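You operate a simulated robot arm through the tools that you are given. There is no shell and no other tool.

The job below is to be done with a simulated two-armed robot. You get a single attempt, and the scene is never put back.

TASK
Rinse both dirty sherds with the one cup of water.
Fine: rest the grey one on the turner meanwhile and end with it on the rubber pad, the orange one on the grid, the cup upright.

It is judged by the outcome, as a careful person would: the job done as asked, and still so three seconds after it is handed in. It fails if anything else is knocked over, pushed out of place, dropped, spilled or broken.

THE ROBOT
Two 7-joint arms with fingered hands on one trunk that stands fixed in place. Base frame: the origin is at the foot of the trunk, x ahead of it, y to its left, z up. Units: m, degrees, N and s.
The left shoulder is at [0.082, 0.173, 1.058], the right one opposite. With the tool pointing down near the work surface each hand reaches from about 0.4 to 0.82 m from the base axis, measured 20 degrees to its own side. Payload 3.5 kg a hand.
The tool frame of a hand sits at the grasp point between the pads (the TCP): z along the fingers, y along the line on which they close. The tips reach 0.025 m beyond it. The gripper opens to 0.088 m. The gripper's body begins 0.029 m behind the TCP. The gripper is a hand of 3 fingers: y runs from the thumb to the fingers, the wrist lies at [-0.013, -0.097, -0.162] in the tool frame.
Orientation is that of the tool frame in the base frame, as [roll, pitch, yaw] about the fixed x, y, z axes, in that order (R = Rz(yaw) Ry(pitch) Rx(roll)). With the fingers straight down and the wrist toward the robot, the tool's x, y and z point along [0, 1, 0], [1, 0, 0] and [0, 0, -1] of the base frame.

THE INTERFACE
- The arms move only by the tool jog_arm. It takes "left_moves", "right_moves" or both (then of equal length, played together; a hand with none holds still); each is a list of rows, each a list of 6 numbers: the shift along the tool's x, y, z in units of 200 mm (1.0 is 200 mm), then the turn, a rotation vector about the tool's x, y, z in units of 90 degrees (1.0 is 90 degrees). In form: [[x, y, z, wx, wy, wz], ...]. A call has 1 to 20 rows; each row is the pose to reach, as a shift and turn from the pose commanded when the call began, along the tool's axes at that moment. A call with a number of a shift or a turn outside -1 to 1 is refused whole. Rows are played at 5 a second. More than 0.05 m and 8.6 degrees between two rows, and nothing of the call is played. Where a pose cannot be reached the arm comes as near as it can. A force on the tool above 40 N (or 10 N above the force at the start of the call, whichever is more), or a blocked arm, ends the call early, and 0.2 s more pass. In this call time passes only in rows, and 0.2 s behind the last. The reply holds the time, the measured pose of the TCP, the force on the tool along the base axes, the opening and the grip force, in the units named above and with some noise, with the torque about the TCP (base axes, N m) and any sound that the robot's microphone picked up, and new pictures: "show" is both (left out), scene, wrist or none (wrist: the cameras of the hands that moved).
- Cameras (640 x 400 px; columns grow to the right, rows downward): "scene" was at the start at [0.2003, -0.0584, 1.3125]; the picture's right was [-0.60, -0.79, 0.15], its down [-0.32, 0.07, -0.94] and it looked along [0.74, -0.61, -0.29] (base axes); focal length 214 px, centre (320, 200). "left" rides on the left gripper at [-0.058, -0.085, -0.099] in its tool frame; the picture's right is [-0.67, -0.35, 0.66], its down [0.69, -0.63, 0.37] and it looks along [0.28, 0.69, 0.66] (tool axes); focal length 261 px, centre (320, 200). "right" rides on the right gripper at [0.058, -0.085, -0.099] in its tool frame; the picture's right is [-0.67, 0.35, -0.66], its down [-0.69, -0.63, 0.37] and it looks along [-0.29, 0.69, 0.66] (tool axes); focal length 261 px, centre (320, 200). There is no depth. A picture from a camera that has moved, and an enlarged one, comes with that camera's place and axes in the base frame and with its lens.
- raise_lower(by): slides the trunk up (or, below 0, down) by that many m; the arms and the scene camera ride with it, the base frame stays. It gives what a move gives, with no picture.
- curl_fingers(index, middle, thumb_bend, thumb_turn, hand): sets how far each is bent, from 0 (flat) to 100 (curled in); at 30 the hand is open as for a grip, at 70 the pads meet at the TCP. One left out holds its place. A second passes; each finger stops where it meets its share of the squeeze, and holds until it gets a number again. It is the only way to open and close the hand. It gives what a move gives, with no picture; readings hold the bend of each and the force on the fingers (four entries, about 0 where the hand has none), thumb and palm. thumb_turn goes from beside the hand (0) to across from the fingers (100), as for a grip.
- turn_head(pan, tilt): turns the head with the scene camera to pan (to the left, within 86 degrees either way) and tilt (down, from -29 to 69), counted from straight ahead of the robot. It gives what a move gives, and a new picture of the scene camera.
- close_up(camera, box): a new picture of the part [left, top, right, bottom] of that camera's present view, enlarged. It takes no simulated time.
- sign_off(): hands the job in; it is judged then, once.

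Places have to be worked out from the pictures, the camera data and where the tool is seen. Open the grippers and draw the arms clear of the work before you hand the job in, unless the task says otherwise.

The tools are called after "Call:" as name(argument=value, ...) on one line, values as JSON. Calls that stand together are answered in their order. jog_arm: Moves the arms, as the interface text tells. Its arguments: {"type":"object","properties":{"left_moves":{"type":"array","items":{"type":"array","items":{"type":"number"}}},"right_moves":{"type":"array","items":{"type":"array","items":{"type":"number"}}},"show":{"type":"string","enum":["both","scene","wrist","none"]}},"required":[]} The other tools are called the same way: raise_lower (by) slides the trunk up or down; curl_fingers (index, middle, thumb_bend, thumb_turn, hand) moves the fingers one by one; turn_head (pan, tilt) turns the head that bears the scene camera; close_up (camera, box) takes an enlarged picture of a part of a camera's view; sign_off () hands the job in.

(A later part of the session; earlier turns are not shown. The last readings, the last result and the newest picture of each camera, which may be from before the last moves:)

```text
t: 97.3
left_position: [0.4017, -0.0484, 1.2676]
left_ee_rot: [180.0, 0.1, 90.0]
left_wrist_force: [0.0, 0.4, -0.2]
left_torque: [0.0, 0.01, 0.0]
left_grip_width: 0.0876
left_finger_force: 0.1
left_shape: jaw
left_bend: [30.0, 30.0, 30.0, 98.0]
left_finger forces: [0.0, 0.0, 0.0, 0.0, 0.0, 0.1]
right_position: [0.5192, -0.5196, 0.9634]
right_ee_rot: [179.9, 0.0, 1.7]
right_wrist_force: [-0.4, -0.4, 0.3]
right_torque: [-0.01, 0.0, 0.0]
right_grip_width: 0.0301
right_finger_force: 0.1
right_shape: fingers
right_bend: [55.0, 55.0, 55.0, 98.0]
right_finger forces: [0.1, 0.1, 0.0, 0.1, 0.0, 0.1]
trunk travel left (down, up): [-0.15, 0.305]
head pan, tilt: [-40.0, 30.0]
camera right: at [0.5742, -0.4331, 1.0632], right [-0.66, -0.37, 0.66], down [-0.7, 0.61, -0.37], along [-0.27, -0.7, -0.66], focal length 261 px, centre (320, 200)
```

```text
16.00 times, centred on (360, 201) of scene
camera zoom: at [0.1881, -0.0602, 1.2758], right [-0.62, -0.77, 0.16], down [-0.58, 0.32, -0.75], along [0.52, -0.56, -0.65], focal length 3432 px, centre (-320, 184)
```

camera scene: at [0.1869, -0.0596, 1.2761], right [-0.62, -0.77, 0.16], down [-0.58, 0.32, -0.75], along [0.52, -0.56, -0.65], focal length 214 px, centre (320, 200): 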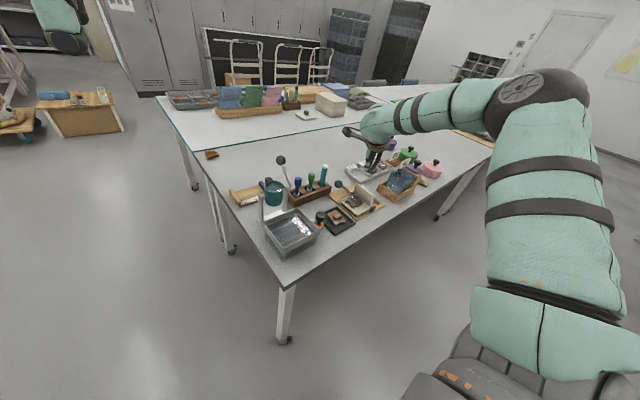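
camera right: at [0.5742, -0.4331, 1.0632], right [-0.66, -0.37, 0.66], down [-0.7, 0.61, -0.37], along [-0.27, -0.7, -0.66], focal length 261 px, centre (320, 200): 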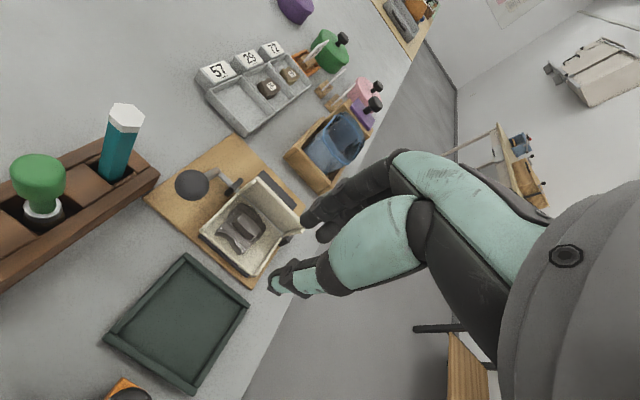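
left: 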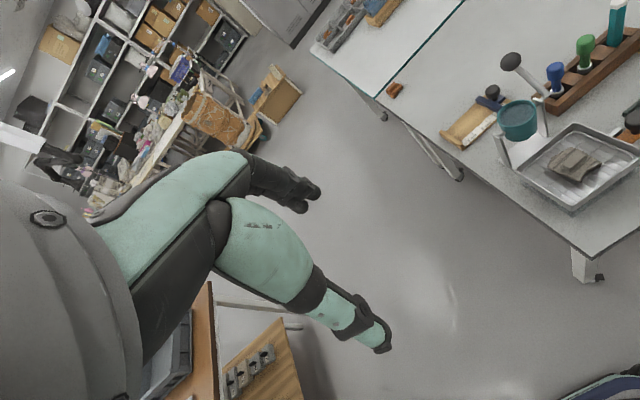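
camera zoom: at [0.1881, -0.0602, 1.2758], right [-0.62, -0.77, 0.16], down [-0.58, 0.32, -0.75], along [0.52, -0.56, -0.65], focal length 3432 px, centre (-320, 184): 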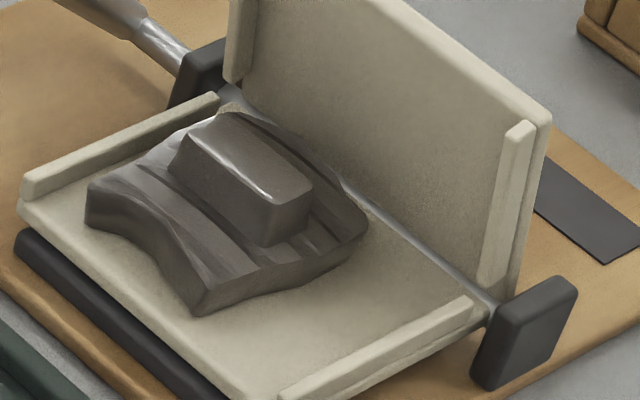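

Grey block centre ≈ (0.523, -0.604), top z≈0.785, long axis along x. I move over it and descend to a hover.

Call:
jog_arm(right_moves=[[0.002, 0.14, 0, 0, 0, 0], [0.004, 0.28, 0, 0, 0, 0], [0.007, 0.4125, 0, 0, 0, 0], [0.007, 0.4125, 0.15, 0, 0, 0], [0.007, 0.4125, 0.3, 0, 0, 0], [0.007, 0.4125, 0.45, 0, 0, 0], [0.007, 0.4125, 0.58, 0, 0, 0]], show="none")

Call:
close_up(camera="right", box=[190, 170, 370, 320])

Call:
close_up(camera="scene", box=[335, 165, 385, 215])

```text
t: 98.9
left_position: [0.403, -0.0494, 1.2681]
left_ee_rot: [179.9, 0.0, 90.0]
left_wrist_force: [-0.3, -0.4, -0.1]
left_torque: [-0.01, 0.01, -0.02]
left_grip_width: 0.0874
left_finger_force: 0.0
left_shape: jaw
left_bend: [30.0, 30.0, 30.0, 98.0]
left_finger forces: [0.1, 0.0, 0.0, 0.0, 0.1, 0.0]
right_position: [0.524, -0.6019, 0.8479]
right_ee_rot: [-180.0, 0.0, 1.8]
right_wrist_force: [-0.3, 0.2, -1.0]
right_torque: [-0.01, 0.02, 0.01]
right_grip_width: 0.0302
right_finger_force: 0.0
right_shape: fingers
right_bend: [55.0, 55.0, 55.0, 98.0]
right_finger forces: [0.0, 0.0, 0.0, 0.0, 0.0, 0.0]
trunk travel left (down, up): [-0.15, 0.305]
head pan, tilt: [-40.0, 30.0]
```

```text
2.67 times, centred on (280, 245) of right
camera zoom: at [0.5783, -0.5157, 0.9464], right [-0.66, -0.37, 0.66], down [-0.71, 0.61, -0.37], along [-0.26, -0.7, -0.66], focal length 695 px, centre (427, 80)
```

zoom: 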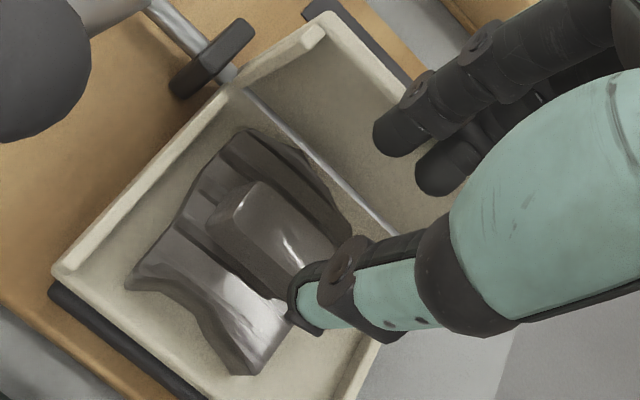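

```text
8.00 times, centred on (360, 190) of scene
camera zoom: at [0.188, -0.0604, 1.2758], right [-0.62, -0.77, 0.16], down [-0.58, 0.32, -0.75], along [0.52, -0.56, -0.65], focal length 1716 px, centre (0, 280)
```

zoom: 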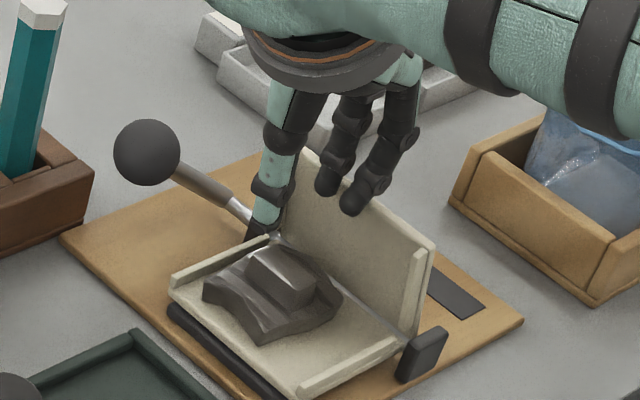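

The block sits a few mm toward the fingers, but that keeps the fingers clear of the upright leaf. I descend in steps, watching for any contact.

Call:
jog_arm(right_moves=[[0, 0, 0.06, 0, 0, 0], [0, 0, 0.12, 0, 0, 0]], show="none")

Call:
close_up(camera="right", box=[190, 170, 370, 320])

Call:
close_up(camera="scene", box=[335, 165, 385, 215])

```text
t: 99.5
left_position: [0.399, -0.0442, 1.2686]
left_ee_rot: [179.7, 0.2, 90.0]
left_wrist_force: [0.5, -1.0, 0.6]
left_torque: [-0.04, 0.06, 0.02]
left_grip_width: 0.0876
left_finger_force: 0.1
left_shape: jaw
left_bend: [30.0, 30.0, 30.0, 98.0]
left_finger forces: [0.0, 0.0, 0.0, 0.1, 0.0, 0.1]
right_position: [0.5244, -0.602, 0.8399]
right_ee_rot: [179.1, -0.9, 1.8]
right_wrist_force: [-3.5, 4.1, 35.2]
right_torque: [-0.93, 0.39, -0.14]
right_grip_width: 0.0304
right_finger_force: 17.2
right_shape: fingers
right_bend: [55.0, 57.0, 55.0, 98.0]
right_finger forces: [0.0, 34.6, 0.0, 0.0, 0.0, 0.0]
trunk travel left (down, up): [-0.15, 0.305]
head pan, tilt: [-40.0, 30.0]
stopped in row 2 (right hand): the force on the tool passed its limit at 46 N (the readings are from after the stop); the commanded pose is now the measured one
```

```text
2.67 times, centred on (280, 245) of right
camera zoom: at [0.578, -0.5145, 0.9384], right [-0.67, -0.36, 0.65], down [-0.7, 0.6, -0.39], along [-0.25, -0.71, -0.65], focal length 695 px, centre (427, 80)
```

zoom: 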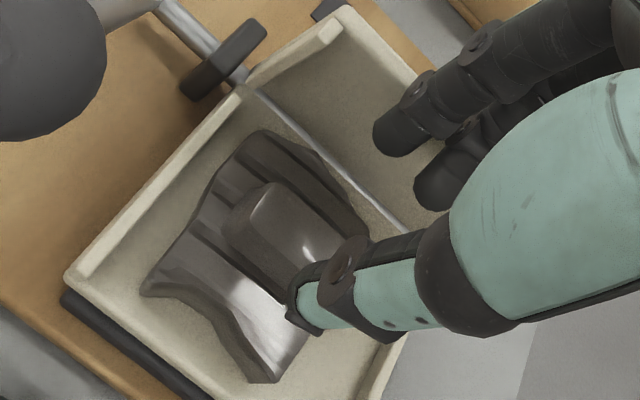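

```text
8.00 times, centred on (360, 190) of scene
camera zoom: at [0.1844, -0.0561, 1.277], right [-0.62, -0.77, 0.16], down [-0.58, 0.32, -0.75], along [0.52, -0.56, -0.64], focal length 1716 px, centre (0, 280)
```

zoom: 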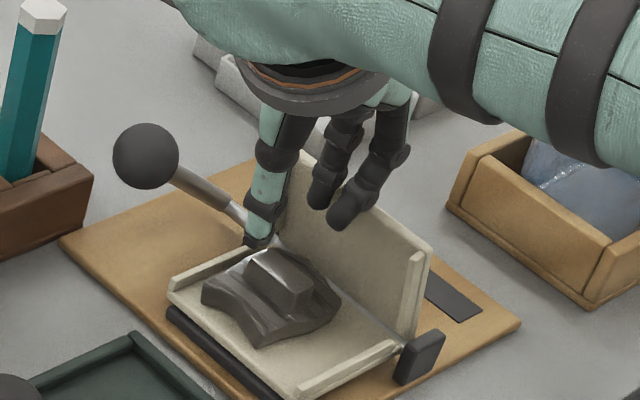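

The middle finger landed on the upright leaf's top edge, so the leaf is nearer than I judged. I back straight up at once.

Call:
jog_arm(right_moves=[[0, 0, -0.05, 0, 0, 0], [0, 0, -0.15, 0, 0, 0], [0, 0, -0.3, 0, 0, 0]], show="none")

Call:
close_up(camera="scene", box=[330, 165, 400, 225])

Call:
close_up(camera="right", box=[130, 150, 370, 330])

```text
t: 100.3
left_position: [0.4009, -0.0481, 1.2682]
left_ee_rot: [179.9, 0.1, 89.9]
left_wrist_force: [0.0, 0.3, -0.5]
left_torque: [0.01, -0.01, 0.0]
left_grip_width: 0.0876
left_finger_force: 0.1
left_shape: jaw
left_bend: [30.0, 30.0, 30.0, 98.0]
left_finger forces: [0.1, 0.1, 0.1, 0.0, 0.0, 0.1]
right_position: [0.5242, -0.6002, 0.8933]
right_ee_rot: [179.6, -0.5, 1.8]
right_wrist_force: [0.0, 0.8, 0.8]
right_torque: [-0.03, 0.0, 0.0]
right_grip_width: 0.0302
right_finger_force: 0.0
right_shape: fingers
right_bend: [55.0, 55.0, 55.0, 98.0]
right_finger forces: [0.0, 0.0, 0.1, 0.0, 0.0, 0.0]
trunk travel left (down, up): [-0.15, 0.305]
head pan, tilt: [-40.0, 30.0]
```

```text
6.67 times, centred on (365, 195) of scene
camera zoom: at [0.1868, -0.0592, 1.276], right [-0.62, -0.77, 0.16], down [-0.58, 0.32, -0.75], along [0.52, -0.56, -0.65], focal length 1430 px, centre (20, 233)
```

zoom: 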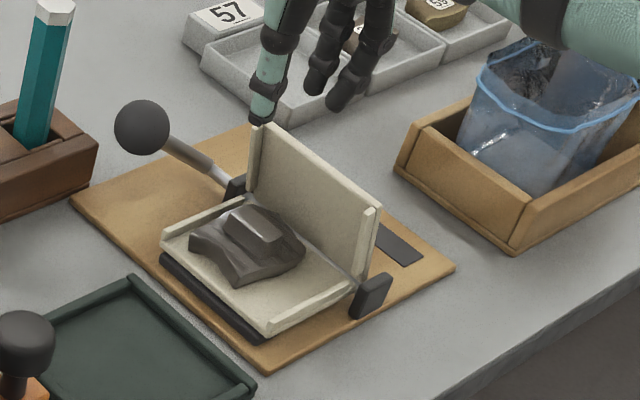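

```text
2.22 times, centred on (250, 240) of right
camera zoom: at [0.5782, -0.514, 0.9923], right [-0.66, -0.36, 0.65], down [-0.7, 0.61, -0.38], along [-0.26, -0.71, -0.66], focal length 579 px, centre (476, 111)
```

zoom: 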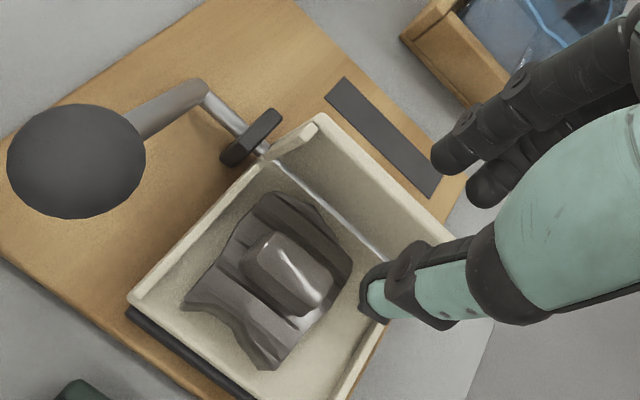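

The turner is undisturbed. There's too little room for fingers between block and upright leaf, so I'll first drag the sherd ~12 mm toward the open front by pressing lightly on its block with closed fingertips.

Call:
curl_fingers(hand="right", index=70, middle=70, thumb_bend=70)

Call:
jog_arm(right_moves=[[0, 0, 0.1, 0, 0, 0], [0, 0, 0.2, 0, 0, 0], [0, 0, 0.28, 0, 0, 0]], show="none")

Call:
close_up(camera="right", box=[190, 170, 370, 320])

Call:
close_up(camera="scene", box=[335, 165, 385, 215])

```text
t: 101.3
left_position: [0.4014, -0.0481, 1.2681]
left_ee_rot: [-180.0, 0.1, 90.0]
left_wrist_force: [0.3, -0.4, 0.0]
left_torque: [0.01, 0.01, 0.01]
left_grip_width: 0.0875
left_finger_force: 0.1
left_shape: jaw
left_bend: [30.0, 30.0, 30.0, 98.0]
left_finger forces: [0.1, 0.0, 0.0, 0.1, 0.1, 0.0]
right_position: [0.5248, -0.6003, 0.8939]
right_ee_rot: [179.5, -0.4, 1.9]
right_wrist_force: [0.2, 0.3, 0.4]
right_torque: [0.0, -0.02, -0.02]
right_grip_width: 0.0
right_finger_force: 0.1
right_shape: fingers
right_bend: [70.0, 70.0, 70.0, 98.0]
right_finger forces: [0.0, 0.0, 0.1, 0.0, 0.1, 0.0]
trunk travel left (down, up): [-0.15, 0.305]
head pan, tilt: [-40.0, 30.0]
```

```text
t: 102.1
left_position: [0.4015, -0.0475, 1.2683]
left_ee_rot: [180.0, 0.0, 90.0]
left_wrist_force: [-0.2, 0.2, -0.3]
left_torque: [0.0, -0.01, -0.01]
left_grip_width: 0.0878
left_finger_force: 0.1
left_shape: jaw
left_bend: [30.0, 30.0, 30.0, 98.0]
left_finger forces: [0.1, 0.0, 0.1, 0.0, 0.1, 0.0]
right_position: [0.5246, -0.6018, 0.8349]
right_ee_rot: [179.4, -0.5, 1.7]
right_wrist_force: [0.8, 0.4, 0.0]
right_torque: [-0.03, 0.01, 0.01]
right_grip_width: 0.0002
right_finger_force: 0.0
right_shape: fingers
right_bend: [70.0, 70.0, 70.0, 98.0]
right_finger forces: [0.0, 0.0, 0.0, 0.1, 0.0, 0.0]
trunk travel left (down, up): [-0.15, 0.305]
head pan, tilt: [-40.0, 30.0]
```

```text
2.67 times, centred on (280, 245) of right
camera zoom: at [0.5798, -0.5154, 0.9337], right [-0.66, -0.36, 0.65], down [-0.7, 0.61, -0.38], along [-0.26, -0.71, -0.66], focal length 695 px, centre (427, 80)
```

zoom: 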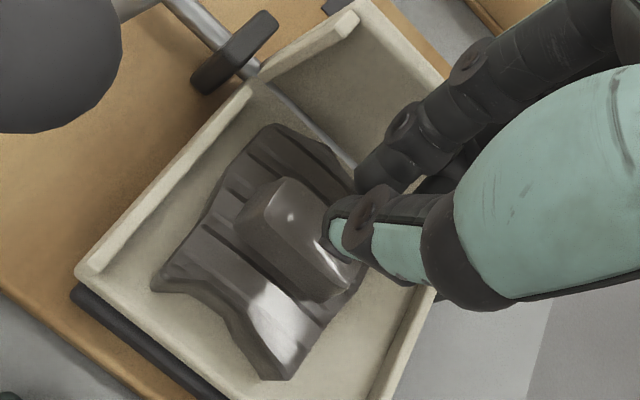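

```text
8.00 times, centred on (360, 190) of scene
camera zoom: at [0.1877, -0.0603, 1.2758], right [-0.62, -0.77, 0.16], down [-0.58, 0.32, -0.75], along [0.52, -0.56, -0.65], focal length 1716 px, centre (0, 280)
```

zoom: 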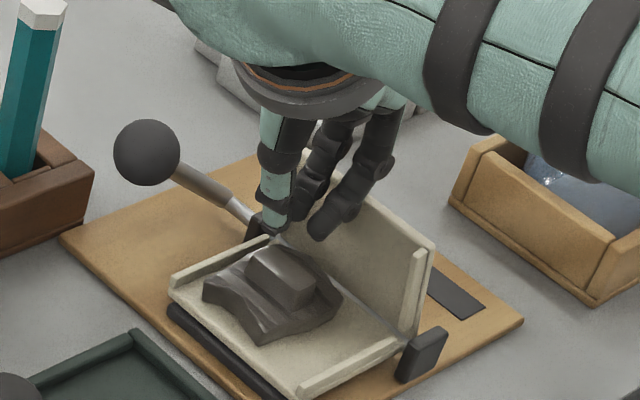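

The pinched tips are over the block. I go down in small steps until light contact.

Call:
jog_arm(right_moves=[[0, 0, 0.03, 0, 0, 0], [0, 0, 0.06, 0, 0, 0]], show="none")

Call:
jog_arm(right_moves=[[0, 0, 0.02, 0, 0, 0]], show="none")

Call:
jog_arm(right_moves=[[0, 0, 0.015, 0, 0, 0]], show="none")

Call:
close_up(camera="scene", box=[335, 165, 385, 215])

```text
t: 102.7
left_position: [0.4015, -0.0478, 1.2688]
left_ee_rot: [180.0, 0.1, 90.0]
left_wrist_force: [1.0, 0.3, 0.2]
left_torque: [0.01, 0.06, -0.03]
left_grip_width: 0.0879
left_finger_force: 0.1
left_shape: jaw
left_bend: [30.0, 30.0, 30.0, 98.0]
left_finger forces: [0.0, 0.0, 0.1, 0.0, 0.0, 0.1]
right_position: [0.5253, -0.6017, 0.825]
right_ee_rot: [179.4, -0.5, 1.8]
right_wrist_force: [0.7, 2.7, 2.6]
right_torque: [-0.13, 0.02, -0.01]
right_grip_width: 0.0
right_finger_force: 1.9
right_shape: fingers
right_bend: [70.0, 70.0, 70.0, 98.0]
right_finger forces: [0.0, 3.8, 0.1, 0.1, 0.0, 0.0]
trunk travel left (down, up): [-0.15, 0.305]
head pan, tilt: [-40.0, 30.0]
```

```text
t: 103.1
left_position: [0.4016, -0.0471, 1.2676]
left_ee_rot: [180.0, 0.1, 90.0]
left_wrist_force: [-0.1, 0.6, -1.0]
left_torque: [0.0, 0.02, 0.0]
left_grip_width: 0.0875
left_finger_force: 0.1
left_shape: jaw
left_bend: [30.0, 30.0, 30.0, 98.0]
left_finger forces: [0.0, 0.1, 0.0, 0.0, 0.0, 0.0]
right_position: [0.526, -0.6032, 0.8208]
right_ee_rot: [179.6, -0.4, 1.8]
right_wrist_force: [0.3, 3.1, 3.9]
right_torque: [-0.13, 0.03, -0.01]
right_grip_width: 0.0
right_finger_force: 2.4
right_shape: fingers
right_bend: [70.0, 70.0, 70.0, 98.0]
right_finger forces: [0.1, 4.7, 0.0, 0.0, 0.0, 0.0]
trunk travel left (down, up): [-0.15, 0.305]
head pan, tilt: [-40.0, 30.0]
```

```text
t: 103.5
left_position: [0.3998, -0.0452, 1.2698]
left_ee_rot: [179.8, 0.2, 90.0]
left_wrist_force: [-0.3, 0.4, -0.1]
left_torque: [-0.02, 0.03, 0.0]
left_grip_width: 0.0875
left_finger_force: 0.0
left_shape: jaw
left_bend: [30.0, 30.0, 30.0, 98.0]
left_finger forces: [0.2, 0.1, 0.0, 0.0, 0.0, 0.1]
right_position: [0.5253, -0.6022, 0.8199]
right_ee_rot: [179.5, -0.5, 1.7]
right_wrist_force: [-0.2, 4.6, 9.5]
right_torque: [-0.36, 0.11, -0.05]
right_grip_width: 0.0001
right_finger_force: 5.0
right_shape: fingers
right_bend: [70.0, 70.0, 70.0, 98.0]
right_finger forces: [0.1, 10.3, 0.0, 0.0, 0.0, 0.0]
trunk travel left (down, up): [-0.15, 0.305]
head pan, tilt: [-40.0, 30.0]
```

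```text
8.00 times, centred on (360, 190) of scene
camera zoom: at [0.1861, -0.0574, 1.2764], right [-0.62, -0.77, 0.16], down [-0.58, 0.32, -0.75], along [0.52, -0.56, -0.64], focal length 1716 px, centre (0, 280)
```

zoom: 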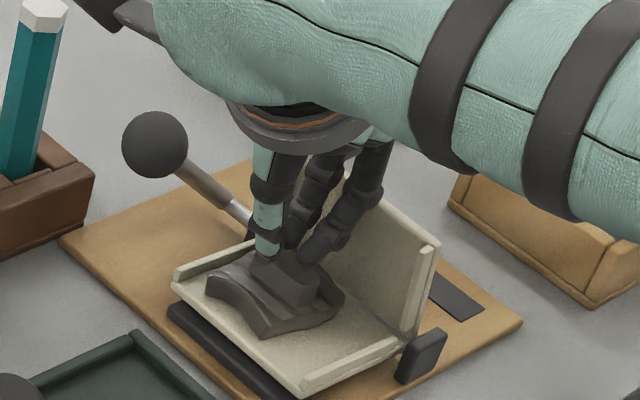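

The middle finger is again grazing the upright leaf (force toward +y), so I lift off. Turning the hand to about yaw 80 makes it narrower toward that leaf; I'll press-drag from that orientation.

Call:
jog_arm(right_moves=[[0, 0, -0.05, 0, 0, 0], [0, 0, -0.2, 0, 0, 0], [0, 0, -0.35, 0, 0, -0.05], [0, 0, -0.38, 0, 0, -0.14], [0, 0, -0.38, 0, 0, -0.23], [0, 0, -0.38, 0, 0, -0.32], [0, 0, -0.38, 0, 0, -0.41], [0, 0, -0.38, 0, 0, -0.5], [0, 0, -0.38, 0, 0, -0.59], [0, 0, -0.38, 0, 0, -0.68], [0, 0, -0.38, 0, 0, -0.77], [0, 0, -0.38, 0, 0, -0.85]], show="none")

Call:
close_up(camera="right", box=[150, 170, 390, 370])

Call:
close_up(camera="scene", box=[330, 165, 400, 225])

```text
t: 106.1
left_position: [0.4014, -0.0488, 1.2683]
left_ee_rot: [-180.0, 0.1, 90.1]
left_wrist_force: [-1.1, -0.7, 0.3]
left_torque: [0.05, 0.02, -0.02]
left_grip_width: 0.0878
left_finger_force: 0.0
left_shape: jaw
left_bend: [30.0, 30.0, 30.0, 98.0]
left_finger forces: [0.1, 0.0, 0.0, 0.1, 0.0, 0.1]
right_position: [0.5239, -0.6028, 0.8934]
right_ee_rot: [179.4, 0.3, 78.3]
right_wrist_force: [1.2, -0.3, 0.1]
right_torque: [-0.03, -0.04, 0.01]
right_grip_width: 0.0
right_finger_force: 0.1
right_shape: fingers
right_bend: [70.0, 70.0, 70.0, 98.0]
right_finger forces: [0.0, 0.0, 0.0, 0.0, 0.0, 0.0]
trunk travel left (down, up): [-0.15, 0.305]
head pan, tilt: [-40.0, 30.0]
```

```text
2.00 times, centred on (270, 270) of right
camera zoom: at [0.4523, -0.5291, 0.9913], right [0.2, -0.72, 0.66], down [-0.75, -0.55, -0.37], along [0.63, -0.42, -0.65], focal length 521 px, centre (420, 60)
```

zoom: 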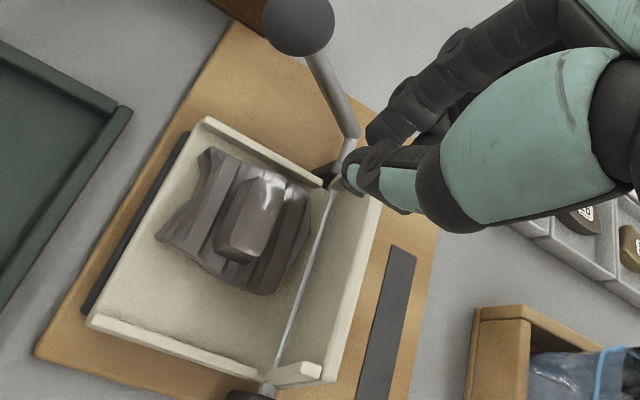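

```text
6.67 times, centred on (365, 195) of scene
camera zoom: at [0.1876, -0.0603, 1.2759], right [-0.62, -0.77, 0.16], down [-0.58, 0.32, -0.75], along [0.52, -0.56, -0.65], focal length 1430 px, centre (20, 233)
```

zoom: 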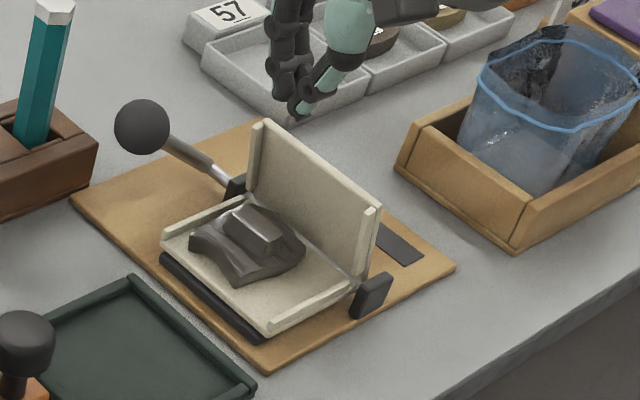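

From this angle the upright's top edge is at y≈-0.639, z≈0.813 (it leans inward), and the block centre is (0.523, -0.603). I descend with the narrow side toward the leaf to press on the block.

Call:
jog_arm(right_moves=[[0.01, -0.01, 0.1, 0, 0, 0], [0.01, -0.01, 0.2, 0, 0, 0], [0.01, -0.01, 0.3, 0, 0, 0], [0.01, -0.01, 0.345, 0, 0, 0]], show="none")

Call:
close_up(camera="right", box=[190, 170, 390, 330])

Call:
close_up(camera="scene", box=[335, 165, 385, 215])

```text
t: 107.1
left_position: [0.4017, -0.0488, 1.2679]
left_ee_rot: [-180.0, 0.0, 90.0]
left_wrist_force: [0.3, 0.2, 0.3]
left_torque: [-0.02, -0.03, 0.0]
left_grip_width: 0.0875
left_finger_force: 0.1
left_shape: jaw
left_bend: [30.0, 30.0, 30.0, 98.0]
left_finger forces: [0.0, 0.0, 0.1, 0.0, 0.0, 0.1]
right_position: [0.5226, -0.6004, 0.8224]
right_ee_rot: [179.5, 0.3, 78.4]
right_wrist_force: [0.4, 0.7, -0.2]
right_torque: [0.0, -0.04, -0.01]
right_grip_width: 0.0
right_finger_force: 0.1
right_shape: fingers
right_bend: [70.0, 70.0, 70.0, 98.0]
right_finger forces: [0.0, 0.1, 0.1, 0.0, 0.1, 0.0]
trunk travel left (down, up): [-0.15, 0.305]
head pan, tilt: [-40.0, 30.0]
```

```text
2.50 times, centred on (290, 250) of right
camera zoom: at [0.4498, -0.5258, 0.9211], right [0.2, -0.72, 0.66], down [-0.75, -0.55, -0.37], along [0.63, -0.43, -0.65], focal length 652 px, centre (395, 75)
```

zoom: 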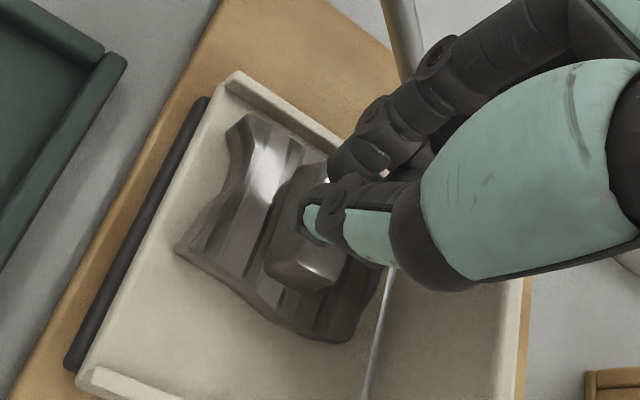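

```text
8.00 times, centred on (360, 190) of scene
camera zoom: at [0.1876, -0.0602, 1.2759], right [-0.62, -0.77, 0.16], down [-0.58, 0.32, -0.75], along [0.52, -0.56, -0.65], focal length 1716 px, centre (0, 280)
```

zoom: 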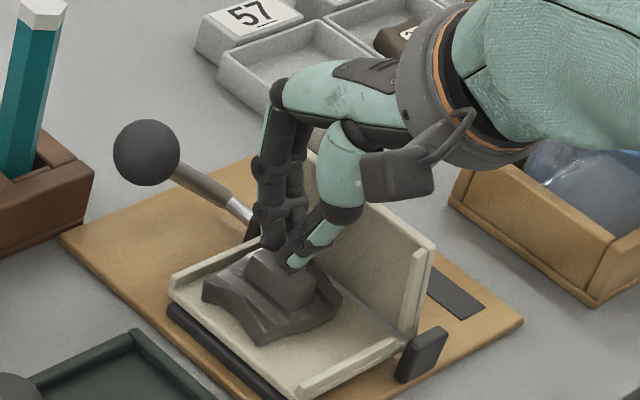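

No contact with the leaf in this orientation. I lower gently onto the block top.

Call:
jog_arm(right_moves=[[0, 0, 0.02, 0, 0, 0]], show="none")

Call:
jog_arm(right_moves=[[0, 0, 0.015, 0, 0, 0]], show="none")

```text
t: 107.5
left_position: [0.4027, -0.0488, 1.2677]
left_ee_rot: [179.9, 0.0, 90.0]
left_wrist_force: [-0.3, 0.6, 0.2]
left_torque: [0.02, 0.03, -0.01]
left_grip_width: 0.0878
left_finger_force: 0.2
left_shape: jaw
left_bend: [30.0, 30.0, 30.0, 98.0]
left_finger forces: [0.0, 0.0, 0.1, 0.0, 0.1, 0.1]
right_position: [0.5215, -0.6005, 0.8194]
right_ee_rot: [179.5, 0.4, 78.4]
right_wrist_force: [0.1, -0.7, 0.1]
right_torque: [-0.02, 0.0, 0.02]
right_grip_width: 0.0002
right_finger_force: 0.0
right_shape: fingers
right_bend: [70.0, 70.0, 70.0, 98.0]
right_finger forces: [0.0, 0.0, 0.0, 0.1, 0.1, 0.1]
trunk travel left (down, up): [-0.15, 0.305]
head pan, tilt: [-40.0, 30.0]
```

```text
t: 107.9
left_position: [0.4022, -0.0489, 1.2671]
left_ee_rot: [179.9, -0.1, 90.1]
left_wrist_force: [-1.6, 0.0, 0.0]
left_torque: [0.0, 0.01, -0.02]
left_grip_width: 0.0876
left_finger_force: 0.1
left_shape: jaw
left_bend: [30.0, 30.0, 30.0, 98.0]
left_finger forces: [0.0, 0.1, 0.1, 0.0, 0.1, 0.0]
right_position: [0.5234, -0.6008, 0.8179]
right_ee_rot: [179.5, 0.4, 78.2]
right_wrist_force: [-0.1, -0.2, 0.6]
right_torque: [0.02, -0.01, 0.0]
right_grip_width: 0.0001
right_finger_force: 0.1
right_shape: fingers
right_bend: [70.0, 70.0, 70.0, 98.0]
right_finger forces: [0.0, 0.0, 0.0, 0.1, 0.1, 0.0]
trunk travel left (down, up): [-0.15, 0.305]
head pan, tilt: [-40.0, 30.0]
```

No contact yet; I continue down in 3 mm steps.

Call:
jog_arm(right_moves=[[0, 0, 0.015, 0, 0, 0]], show="none")

Call:
jog_arm(right_moves=[[0, 0, 0.015, 0, 0, 0]], show="none")

Call:
close_up(camera="scene", box=[340, 180, 375, 212])

```text
t: 108.3
left_position: [0.4017, -0.0484, 1.2683]
left_ee_rot: [180.0, 0.1, 90.0]
left_wrist_force: [0.0, -0.2, -0.7]
left_torque: [0.04, 0.01, -0.01]
left_grip_width: 0.0876
left_finger_force: 0.0
left_shape: jaw
left_bend: [30.0, 30.0, 30.0, 98.0]
left_finger forces: [0.0, 0.0, 0.1, 0.0, 0.1, 0.1]
right_position: [0.5227, -0.6008, 0.8143]
right_ee_rot: [179.5, 0.2, 78.1]
right_wrist_force: [-0.2, -0.7, 0.7]
right_torque: [-0.05, 0.05, 0.01]
right_grip_width: 0.0002
right_finger_force: 0.1
right_shape: fingers
right_bend: [70.0, 70.0, 70.0, 98.0]
right_finger forces: [0.1, 0.0, 0.0, 0.0, 0.0, 0.0]
trunk travel left (down, up): [-0.15, 0.305]
head pan, tilt: [-40.0, 30.0]
```

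```text
t: 108.7
left_position: [0.4016, -0.0494, 1.2684]
left_ee_rot: [180.0, 0.0, 89.9]
left_wrist_force: [0.4, -0.1, -0.6]
left_torque: [-0.02, -0.01, 0.02]
left_grip_width: 0.0876
left_finger_force: 0.0
left_shape: jaw
left_bend: [30.0, 30.0, 30.0, 98.0]
left_finger forces: [0.0, 0.0, 0.0, 0.0, 0.0, 0.0]
right_position: [0.523, -0.6004, 0.8109]
right_ee_rot: [179.4, 0.2, 78.3]
right_wrist_force: [-0.9, 0.5, 0.2]
right_torque: [0.0, 0.0, -0.01]
right_grip_width: 0.0001
right_finger_force: 0.7
right_shape: fingers
right_bend: [70.0, 70.0, 70.0, 98.0]
right_finger forces: [0.6, 0.3, 0.0, 0.0, 0.0, 0.0]
trunk travel left (down, up): [-0.15, 0.305]
head pan, tilt: [-40.0, 30.0]
```

```text
12.50 times, centred on (358, 196) of scene
camera zoom: at [0.1874, -0.0599, 1.2759], right [-0.62, -0.77, 0.16], down [-0.58, 0.32, -0.75], along [0.52, -0.56, -0.65], focal length 2681 px, centre (-149, 250)
```

zoom: 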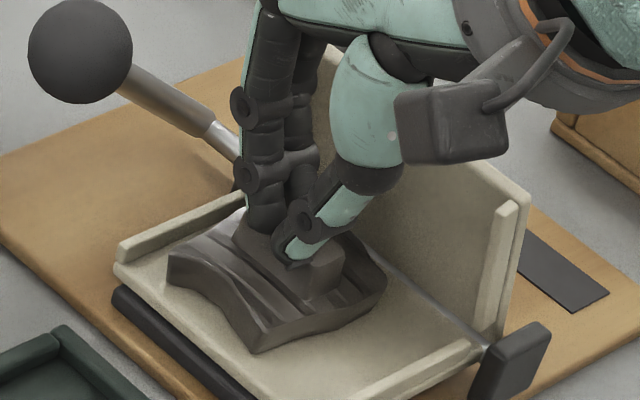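

Light contact with the block top at TCP z≈0.811. I press ~2 mm and drag 13 mm toward +y.

Call:
jog_arm(right_moves=[[0, 0, 0.012, 0, 0, 0], [0.02, -0.004, 0.012, 0, 0, 0], [0.042, -0.0085, 0.012, 0, 0, 0], [0.064, -0.013, 0.012, 0, 0, 0]], show="none")

Call:
close_up(camera="scene", box=[340, 180, 375, 212])

Call:
close_up(camera="right", box=[190, 170, 390, 330])

```text
t: 109.7
left_position: [0.4024, -0.0475, 1.2689]
left_ee_rot: [180.0, 0.1, 90.1]
left_wrist_force: [0.8, 0.8, -0.4]
left_torque: [-0.02, 0.02, 0.01]
left_grip_width: 0.0875
left_finger_force: 0.1
left_shape: jaw
left_bend: [30.0, 30.0, 30.0, 98.0]
left_finger forces: [0.0, 0.0, 0.1, 0.0, 0.1, 0.0]
right_position: [0.5234, -0.5868, 0.8093]
right_ee_rot: [179.5, 0.3, 78.3]
right_wrist_force: [-0.1, -0.7, 4.8]
right_torque: [-0.06, 0.0, 0.01]
right_grip_width: 0.0
right_finger_force: 1.6
right_shape: fingers
right_bend: [70.0, 71.0, 70.0, 98.0]
right_finger forces: [0.0, 4.0, 0.0, 0.0, 0.1, 0.1]
trunk travel left (down, up): [-0.15, 0.305]
head pan, tilt: [-40.0, 30.0]
```

```text
12.50 times, centred on (358, 196) of scene
camera zoom: at [0.1871, -0.0597, 1.276], right [-0.62, -0.77, 0.16], down [-0.58, 0.32, -0.75], along [0.52, -0.56, -0.65], focal length 2681 px, centre (-149, 250)
```

zoom: 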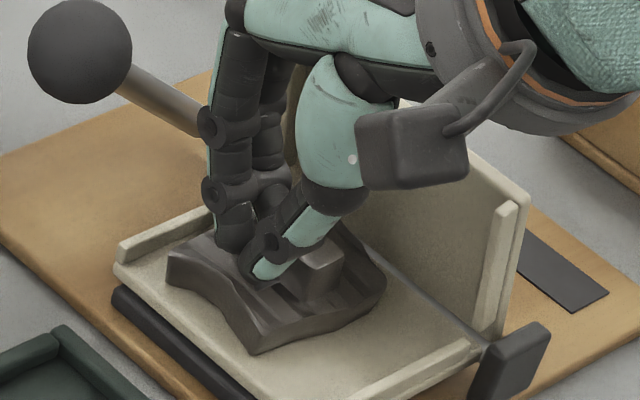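

```text
2.50 times, centred on (290, 250) of right
camera zoom: at [0.4511, -0.513, 0.9069], right [0.2, -0.72, 0.66], down [-0.75, -0.55, -0.37], along [0.63, -0.43, -0.65], focal length 652 px, centre (395, 75)
```

zoom: 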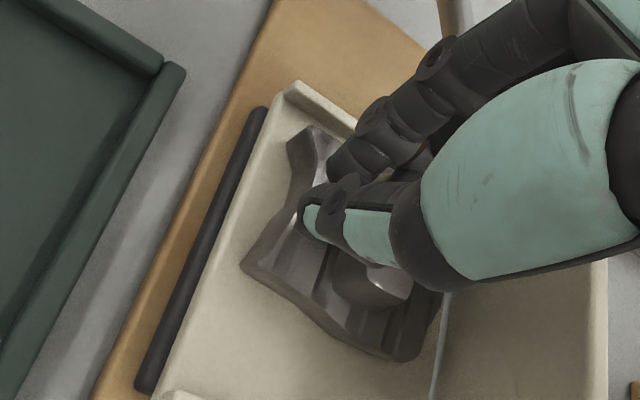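

The tips just slid over the block; the sherd stayed put. Instead I'll grip the block lengthwise (closing along x), which keeps the hand narrow toward the leaf. I lift, open to ~0.04 m, and re-centre.

Call:
jog_arm(right_moves=[[0, 0, -0.1, 0, 0, 0], [-0.03, 0.005, -0.2, 0, 0, -0.03], [-0.066, 0.006, -0.22, 0, 0, -0.04]], show="none")

Call:
curl_fingers(hand="right", index=51, middle=51, thumb_bend=51)

Call:
close_up(camera="right", box=[180, 160, 380, 330])

Call:
close_up(camera="scene", box=[335, 165, 385, 215])

```text
t: 110.5
left_position: [0.4018, -0.0479, 1.2676]
left_ee_rot: [-180.0, 0.0, 90.0]
left_wrist_force: [0.2, -0.5, -0.9]
left_torque: [0.0, 0.01, 0.03]
left_grip_width: 0.0874
left_finger_force: 0.1
left_shape: jaw
left_bend: [30.0, 30.0, 30.0, 98.0]
left_finger forces: [0.0, 0.0, 0.1, 0.1, 0.1, 0.1]
right_position: [0.5226, -0.6011, 0.8545]
right_ee_rot: [179.5, 0.3, 81.9]
right_wrist_force: [0.3, 0.2, -0.6]
right_torque: [0.0, 0.03, 0.0]
right_grip_width: 0.0
right_finger_force: 0.0
right_shape: fingers
right_bend: [70.0, 70.0, 70.0, 98.0]
right_finger forces: [0.0, 0.1, 0.0, 0.0, 0.0, 0.1]
trunk travel left (down, up): [-0.15, 0.305]
head pan, tilt: [-40.0, 30.0]
```

```text
t: 111.5
left_position: [0.4011, -0.048, 1.2673]
left_ee_rot: [-180.0, 0.0, 90.0]
left_wrist_force: [0.0, -0.8, 0.1]
left_torque: [0.01, -0.01, -0.04]
left_grip_width: 0.0878
left_finger_force: 0.0
left_shape: jaw
left_bend: [30.0, 30.0, 30.0, 98.0]
left_finger forces: [0.0, 0.0, 0.0, 0.1, 0.1, 0.1]
right_position: [0.5225, -0.6011, 0.8534]
right_ee_rot: [179.6, 0.5, 81.9]
right_wrist_force: [-0.5, -0.3, -0.6]
right_torque: [-0.02, -0.01, 0.0]
right_grip_width: 0.0391
right_finger_force: 0.0
right_shape: fingers
right_bend: [51.0, 51.0, 51.0, 98.0]
right_finger forces: [0.0, 0.0, 0.1, 0.1, 0.0, 0.1]
trunk travel left (down, up): [-0.15, 0.305]
head pan, tilt: [-40.0, 30.0]
```

```text
2.35 times, centred on (280, 245) of right
camera zoom: at [0.4451, -0.5312, 0.9512], right [0.25, -0.71, 0.66], down [-0.72, -0.59, -0.37], along [0.65, -0.39, -0.65], focal length 613 px, centre (414, 94)
```

zoom: 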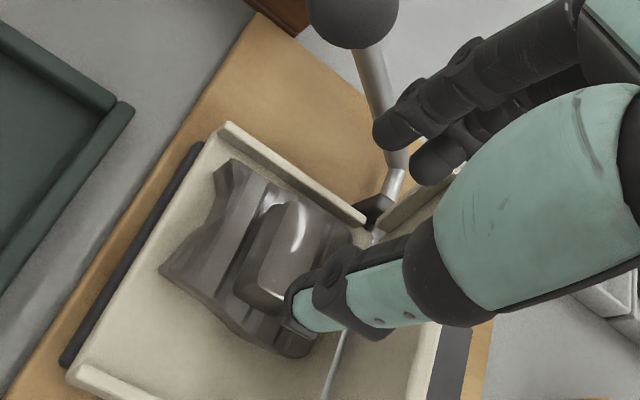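

```text
8.00 times, centred on (360, 190) of scene
camera zoom: at [0.1876, -0.0601, 1.2759], right [-0.62, -0.77, 0.16], down [-0.58, 0.32, -0.75], along [0.52, -0.56, -0.65], focal length 1716 px, centre (0, 280)
```

zoom: 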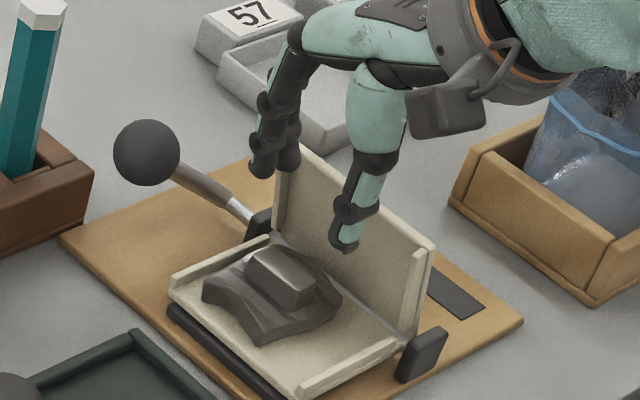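

Centring is good. I lower in small steps, watching for any touch on the leaf's side lip.

Call:
jog_arm(right_moves=[[0, 0, 0.035, 0, 0, 0]], show="none")

Call:
jog_arm(right_moves=[[0, 0, 0.03, 0, 0, 0]], show="none")

Call:
jog_arm(right_moves=[[0, 0, 0.03, 0, 0, 0]], show="none")

Call:
close_up(camera="right", box=[200, 160, 380, 320])

Call:
close_up(camera="scene", box=[340, 175, 380, 212])

```text
t: 111.9
left_position: [0.4019, -0.0494, 1.2666]
left_ee_rot: [179.9, 0.0, 89.9]
left_wrist_force: [0.0, -0.4, -0.4]
left_torque: [0.0, 0.02, 0.02]
left_grip_width: 0.0874
left_finger_force: 0.1
left_shape: jaw
left_bend: [30.0, 30.0, 30.0, 98.0]
left_finger forces: [0.0, 0.0, 0.0, 0.0, 0.1, 0.0]
right_position: [0.5213, -0.6018, 0.8471]
right_ee_rot: [179.4, 0.4, 81.9]
right_wrist_force: [0.4, -0.1, -0.5]
right_torque: [0.01, -0.03, 0.0]
right_grip_width: 0.0389
right_finger_force: 0.0
right_shape: fingers
right_bend: [51.0, 51.0, 51.0, 98.0]
right_finger forces: [0.1, 0.1, 0.0, 0.0, 0.1, 0.0]
trunk travel left (down, up): [-0.15, 0.305]
head pan, tilt: [-40.0, 30.0]
```

```text
t: 112.3
left_position: [0.4023, -0.0493, 1.2671]
left_ee_rot: [-180.0, 0.0, 90.0]
left_wrist_force: [0.3, -0.4, 0.0]
left_torque: [-0.05, 0.0, 0.0]
left_grip_width: 0.0876
left_finger_force: 0.0
left_shape: jaw
left_bend: [30.0, 30.0, 30.0, 98.0]
left_finger forces: [0.0, 0.1, 0.1, 0.0, 0.0, 0.0]
right_position: [0.5233, -0.6026, 0.8407]
right_ee_rot: [179.5, 0.4, 81.9]
right_wrist_force: [0.3, -0.6, -0.2]
right_torque: [-0.01, 0.0, 0.01]
right_grip_width: 0.039
right_finger_force: 0.0
right_shape: fingers
right_bend: [51.0, 51.0, 51.0, 98.0]
right_finger forces: [0.1, 0.0, 0.0, 0.1, 0.0, 0.1]
trunk travel left (down, up): [-0.15, 0.305]
head pan, tilt: [-40.0, 30.0]
```

```text
t: 112.7
left_position: [0.4019, -0.0481, 1.2682]
left_ee_rot: [-180.0, 0.0, 90.0]
left_wrist_force: [0.0, -0.1, -0.8]
left_torque: [0.0, 0.01, 0.01]
left_grip_width: 0.0879
left_finger_force: 0.1
left_shape: jaw
left_bend: [30.0, 30.0, 30.0, 98.0]
left_finger forces: [0.1, 0.0, 0.0, 0.0, 0.1, 0.1]
right_position: [0.5226, -0.6018, 0.8336]
right_ee_rot: [179.5, 0.3, 82.0]
right_wrist_force: [-0.5, -0.5, -0.1]
right_torque: [0.0, -0.02, 0.01]
right_grip_width: 0.0387
right_finger_force: 0.1
right_shape: fingers
right_bend: [51.0, 51.0, 51.0, 98.0]
right_finger forces: [0.0, 0.0, 0.0, 0.0, 0.1, 0.0]
trunk travel left (down, up): [-0.15, 0.305]
head pan, tilt: [-40.0, 30.0]
```

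```text
2.50 times, centred on (290, 240) of right
camera zoom: at [0.4457, -0.5319, 0.9317], right [0.24, -0.71, 0.66], down [-0.72, -0.59, -0.37], along [0.65, -0.39, -0.65], focal length 652 px, centre (395, 100)
```

zoom: 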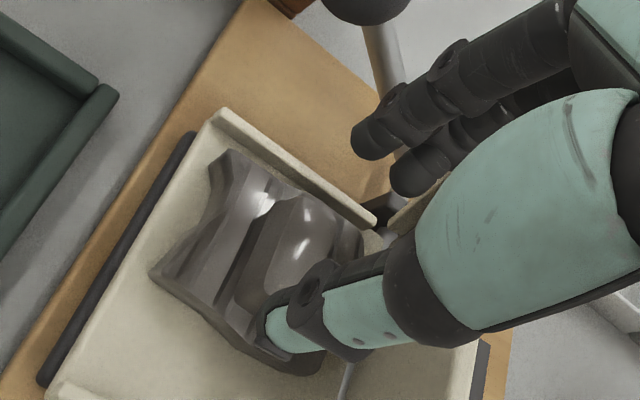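

```text
10.81 times, centred on (360, 194) of scene
camera zoom: at [0.1877, -0.0602, 1.2758], right [-0.62, -0.77, 0.16], down [-0.58, 0.32, -0.75], along [0.52, -0.56, -0.65], focal length 2319 px, centre (-112, 270)
```

zoom: 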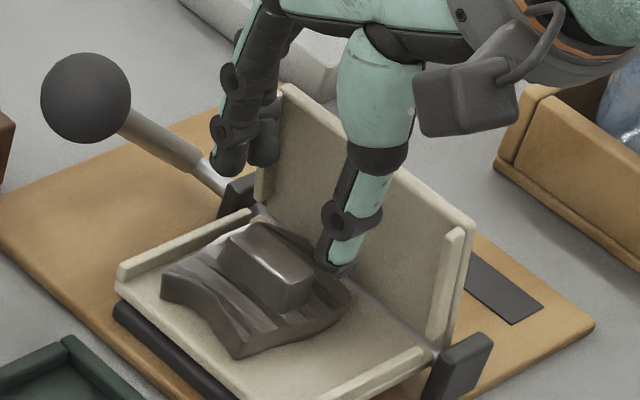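

Still no contact. I continue down toward the plate.

Call:
jog_arm(right_moves=[[0, 0.005, 0.03, 0, 0, 0], [0, 0.01, 0.06, 0, 0, 0]], show="none")

Call:
jog_arm(right_moves=[[0, 0, 0.03, 0, 0, 0]], show="none")

Call:
jog_arm(right_moves=[[0, 0, 0.02, 0, 0, 0]], show="none")

Call:
close_up(camera="right", box=[200, 160, 380, 320])

Call:
close_up(camera="scene", box=[340, 175, 380, 212])

```text
t: 113.3
left_position: [0.4015, -0.049, 1.2685]
left_ee_rot: [-180.0, 0.0, 89.9]
left_wrist_force: [-0.2, -0.3, 0.7]
left_torque: [-0.01, 0.01, -0.02]
left_grip_width: 0.0876
left_finger_force: 0.1
left_shape: jaw
left_bend: [30.0, 30.0, 30.0, 98.0]
left_finger forces: [0.0, 0.0, 0.1, 0.0, 0.0, 0.1]
right_position: [0.5254, -0.6012, 0.8218]
right_ee_rot: [179.4, 0.4, 81.7]
right_wrist_force: [0.2, 0.2, 0.1]
right_torque: [0.0, -0.01, -0.01]
right_grip_width: 0.0389
right_finger_force: 0.2
right_shape: fingers
right_bend: [51.0, 51.0, 51.0, 98.0]
right_finger forces: [0.0, 0.0, 0.0, 0.1, 0.0, 0.0]
trunk travel left (down, up): [-0.15, 0.305]
head pan, tilt: [-40.0, 30.0]
```

```text
t: 113.7
left_position: [0.4022, -0.048, 1.2679]
left_ee_rot: [-179.9, 0.0, 90.0]
left_wrist_force: [-0.3, -0.5, -0.3]
left_torque: [-0.01, -0.04, -0.01]
left_grip_width: 0.0875
left_finger_force: 0.1
left_shape: jaw
left_bend: [30.0, 30.0, 30.0, 98.0]
left_finger forces: [0.0, 0.0, 0.0, 0.0, 0.1, 0.1]
right_position: [0.5251, -0.6013, 0.8152]
right_ee_rot: [179.6, 0.3, 81.8]
right_wrist_force: [-0.3, 0.5, 1.0]
right_torque: [-0.02, 0.0, -0.03]
right_grip_width: 0.0389
right_finger_force: 0.0
right_shape: fingers
right_bend: [51.0, 51.0, 51.0, 98.0]
right_finger forces: [0.1, 0.1, 0.0, 0.1, 0.1, 0.0]
trunk travel left (down, up): [-0.15, 0.305]
head pan, tilt: [-40.0, 30.0]
```

```text
t: 114.1
left_position: [0.4018, -0.0484, 1.2681]
left_ee_rot: [-179.9, 0.1, 90.0]
left_wrist_force: [-0.6, 0.6, -0.5]
left_torque: [0.01, 0.01, 0.03]
left_grip_width: 0.0877
left_finger_force: 0.0
left_shape: jaw
left_bend: [30.0, 30.0, 30.0, 98.0]
left_finger forces: [0.0, 0.1, 0.0, 0.0, 0.0, 0.0]
right_position: [0.5247, -0.6017, 0.8126]
right_ee_rot: [179.6, 0.4, 82.0]
right_wrist_force: [0.4, 0.5, 0.0]
right_torque: [-0.02, 0.02, 0.02]
right_grip_width: 0.0388
right_finger_force: 0.0
right_shape: fingers
right_bend: [51.0, 51.0, 51.0, 98.0]
right_finger forces: [0.0, 0.1, 0.0, 0.0, 0.0, 0.0]
trunk travel left (down, up): [-0.15, 0.305]
head pan, tilt: [-40.0, 30.0]
```

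```text
2.50 times, centred on (290, 240) of right
camera zoom: at [0.448, -0.5322, 0.9095], right [0.25, -0.71, 0.66], down [-0.72, -0.59, -0.37], along [0.65, -0.39, -0.65], focal length 652 px, centre (395, 100)
```

zoom: 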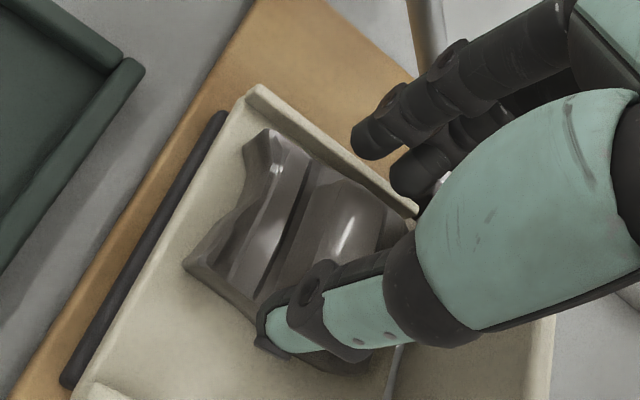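

```text
10.81 times, centred on (360, 194) of scene
camera zoom: at [0.1876, -0.0602, 1.2759], right [-0.62, -0.77, 0.16], down [-0.58, 0.32, -0.75], along [0.52, -0.56, -0.65], focal length 2319 px, centre (-112, 270)
```

zoom: 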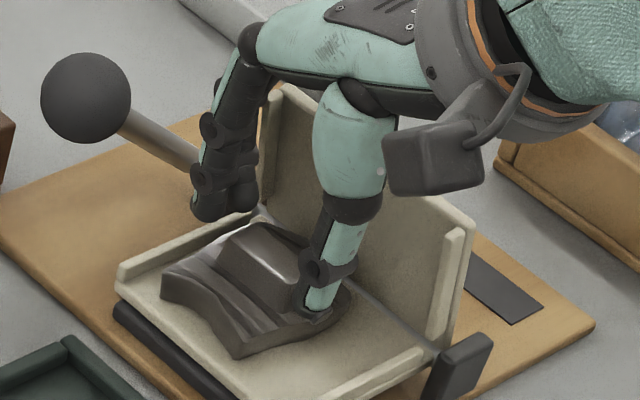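

The fingers straddle the block's ends nicely and clear of the leaf. I go down a few more mm to find the plate.

Call:
jog_arm(right_moves=[[0, 0, 0.02, 0, 0, 0]], show="none")

Call:
jog_arm(right_moves=[[0, 0, 0.015, 0, 0, 0]], show="none")

Call:
jog_arm(right_moves=[[0, 0, 0.01, 0, 0, 0]], show="none")

```text
t: 114.5
left_position: [0.4015, -0.0486, 1.2669]
left_ee_rot: [180.0, 0.0, 90.0]
left_wrist_force: [0.3, -0.1, 0.7]
left_torque: [-0.01, 0.01, 0.05]
left_grip_width: 0.0876
left_finger_force: 0.1
left_shape: jaw
left_bend: [30.0, 30.0, 30.0, 98.0]
left_finger forces: [0.0, 0.1, 0.1, 0.0, 0.1, 0.0]
right_position: [0.5237, -0.6009, 0.8083]
right_ee_rot: [179.4, 0.4, 81.9]
right_wrist_force: [0.2, -0.3, -0.2]
right_torque: [0.0, -0.02, 0.04]
right_grip_width: 0.0391
right_finger_force: 0.1
right_shape: fingers
right_bend: [51.0, 51.0, 51.0, 98.0]
right_finger forces: [0.0, 0.0, 0.0, 0.0, 0.0, 0.0]
trunk travel left (down, up): [-0.15, 0.305]
head pan, tilt: [-40.0, 30.0]
```

```text
t: 114.9
left_position: [0.4032, -0.0478, 1.2675]
left_ee_rot: [-180.0, 0.0, 90.0]
left_wrist_force: [-0.7, -0.6, -0.5]
left_torque: [-0.02, 0.03, 0.01]
left_grip_width: 0.0878
left_finger_force: 0.1
left_shape: jaw
left_bend: [30.0, 30.0, 30.0, 98.0]
left_finger forces: [0.0, 0.0, 0.1, 0.0, 0.1, 0.1]
right_position: [0.5234, -0.602, 0.8048]
right_ee_rot: [179.6, 0.4, 81.8]
right_wrist_force: [0.3, -0.8, -0.4]
right_torque: [0.03, -0.02, -0.01]
right_grip_width: 0.039
right_finger_force: 0.1
right_shape: fingers
right_bend: [51.0, 51.0, 51.0, 98.0]
right_finger forces: [0.1, 0.1, 0.0, 0.0, 0.1, 0.0]
trunk travel left (down, up): [-0.15, 0.305]
head pan, tilt: [-40.0, 30.0]
```

```text
t: 115.3
left_position: [0.4006, -0.0479, 1.2667]
left_ee_rot: [-180.0, -0.1, 90.0]
left_wrist_force: [-0.6, 0.1, -0.1]
left_torque: [0.02, 0.01, -0.02]
left_grip_width: 0.0875
left_finger_force: 0.0
left_shape: jaw
left_bend: [30.0, 30.0, 30.0, 98.0]
left_finger forces: [0.1, 0.0, 0.1, 0.0, 0.0, 0.0]
right_position: [0.523, -0.6017, 0.804]
right_ee_rot: [179.4, 0.4, 81.9]
right_wrist_force: [0.7, -0.1, 0.1]
right_torque: [-0.03, 0.01, -0.04]
right_grip_width: 0.0391
right_finger_force: 0.0
right_shape: fingers
right_bend: [51.0, 51.0, 51.0, 98.0]
right_finger forces: [0.1, 0.0, 0.0, 0.1, 0.1, 0.1]
trunk travel left (down, up): [-0.15, 0.305]
head pan, tilt: [-40.0, 30.0]
```

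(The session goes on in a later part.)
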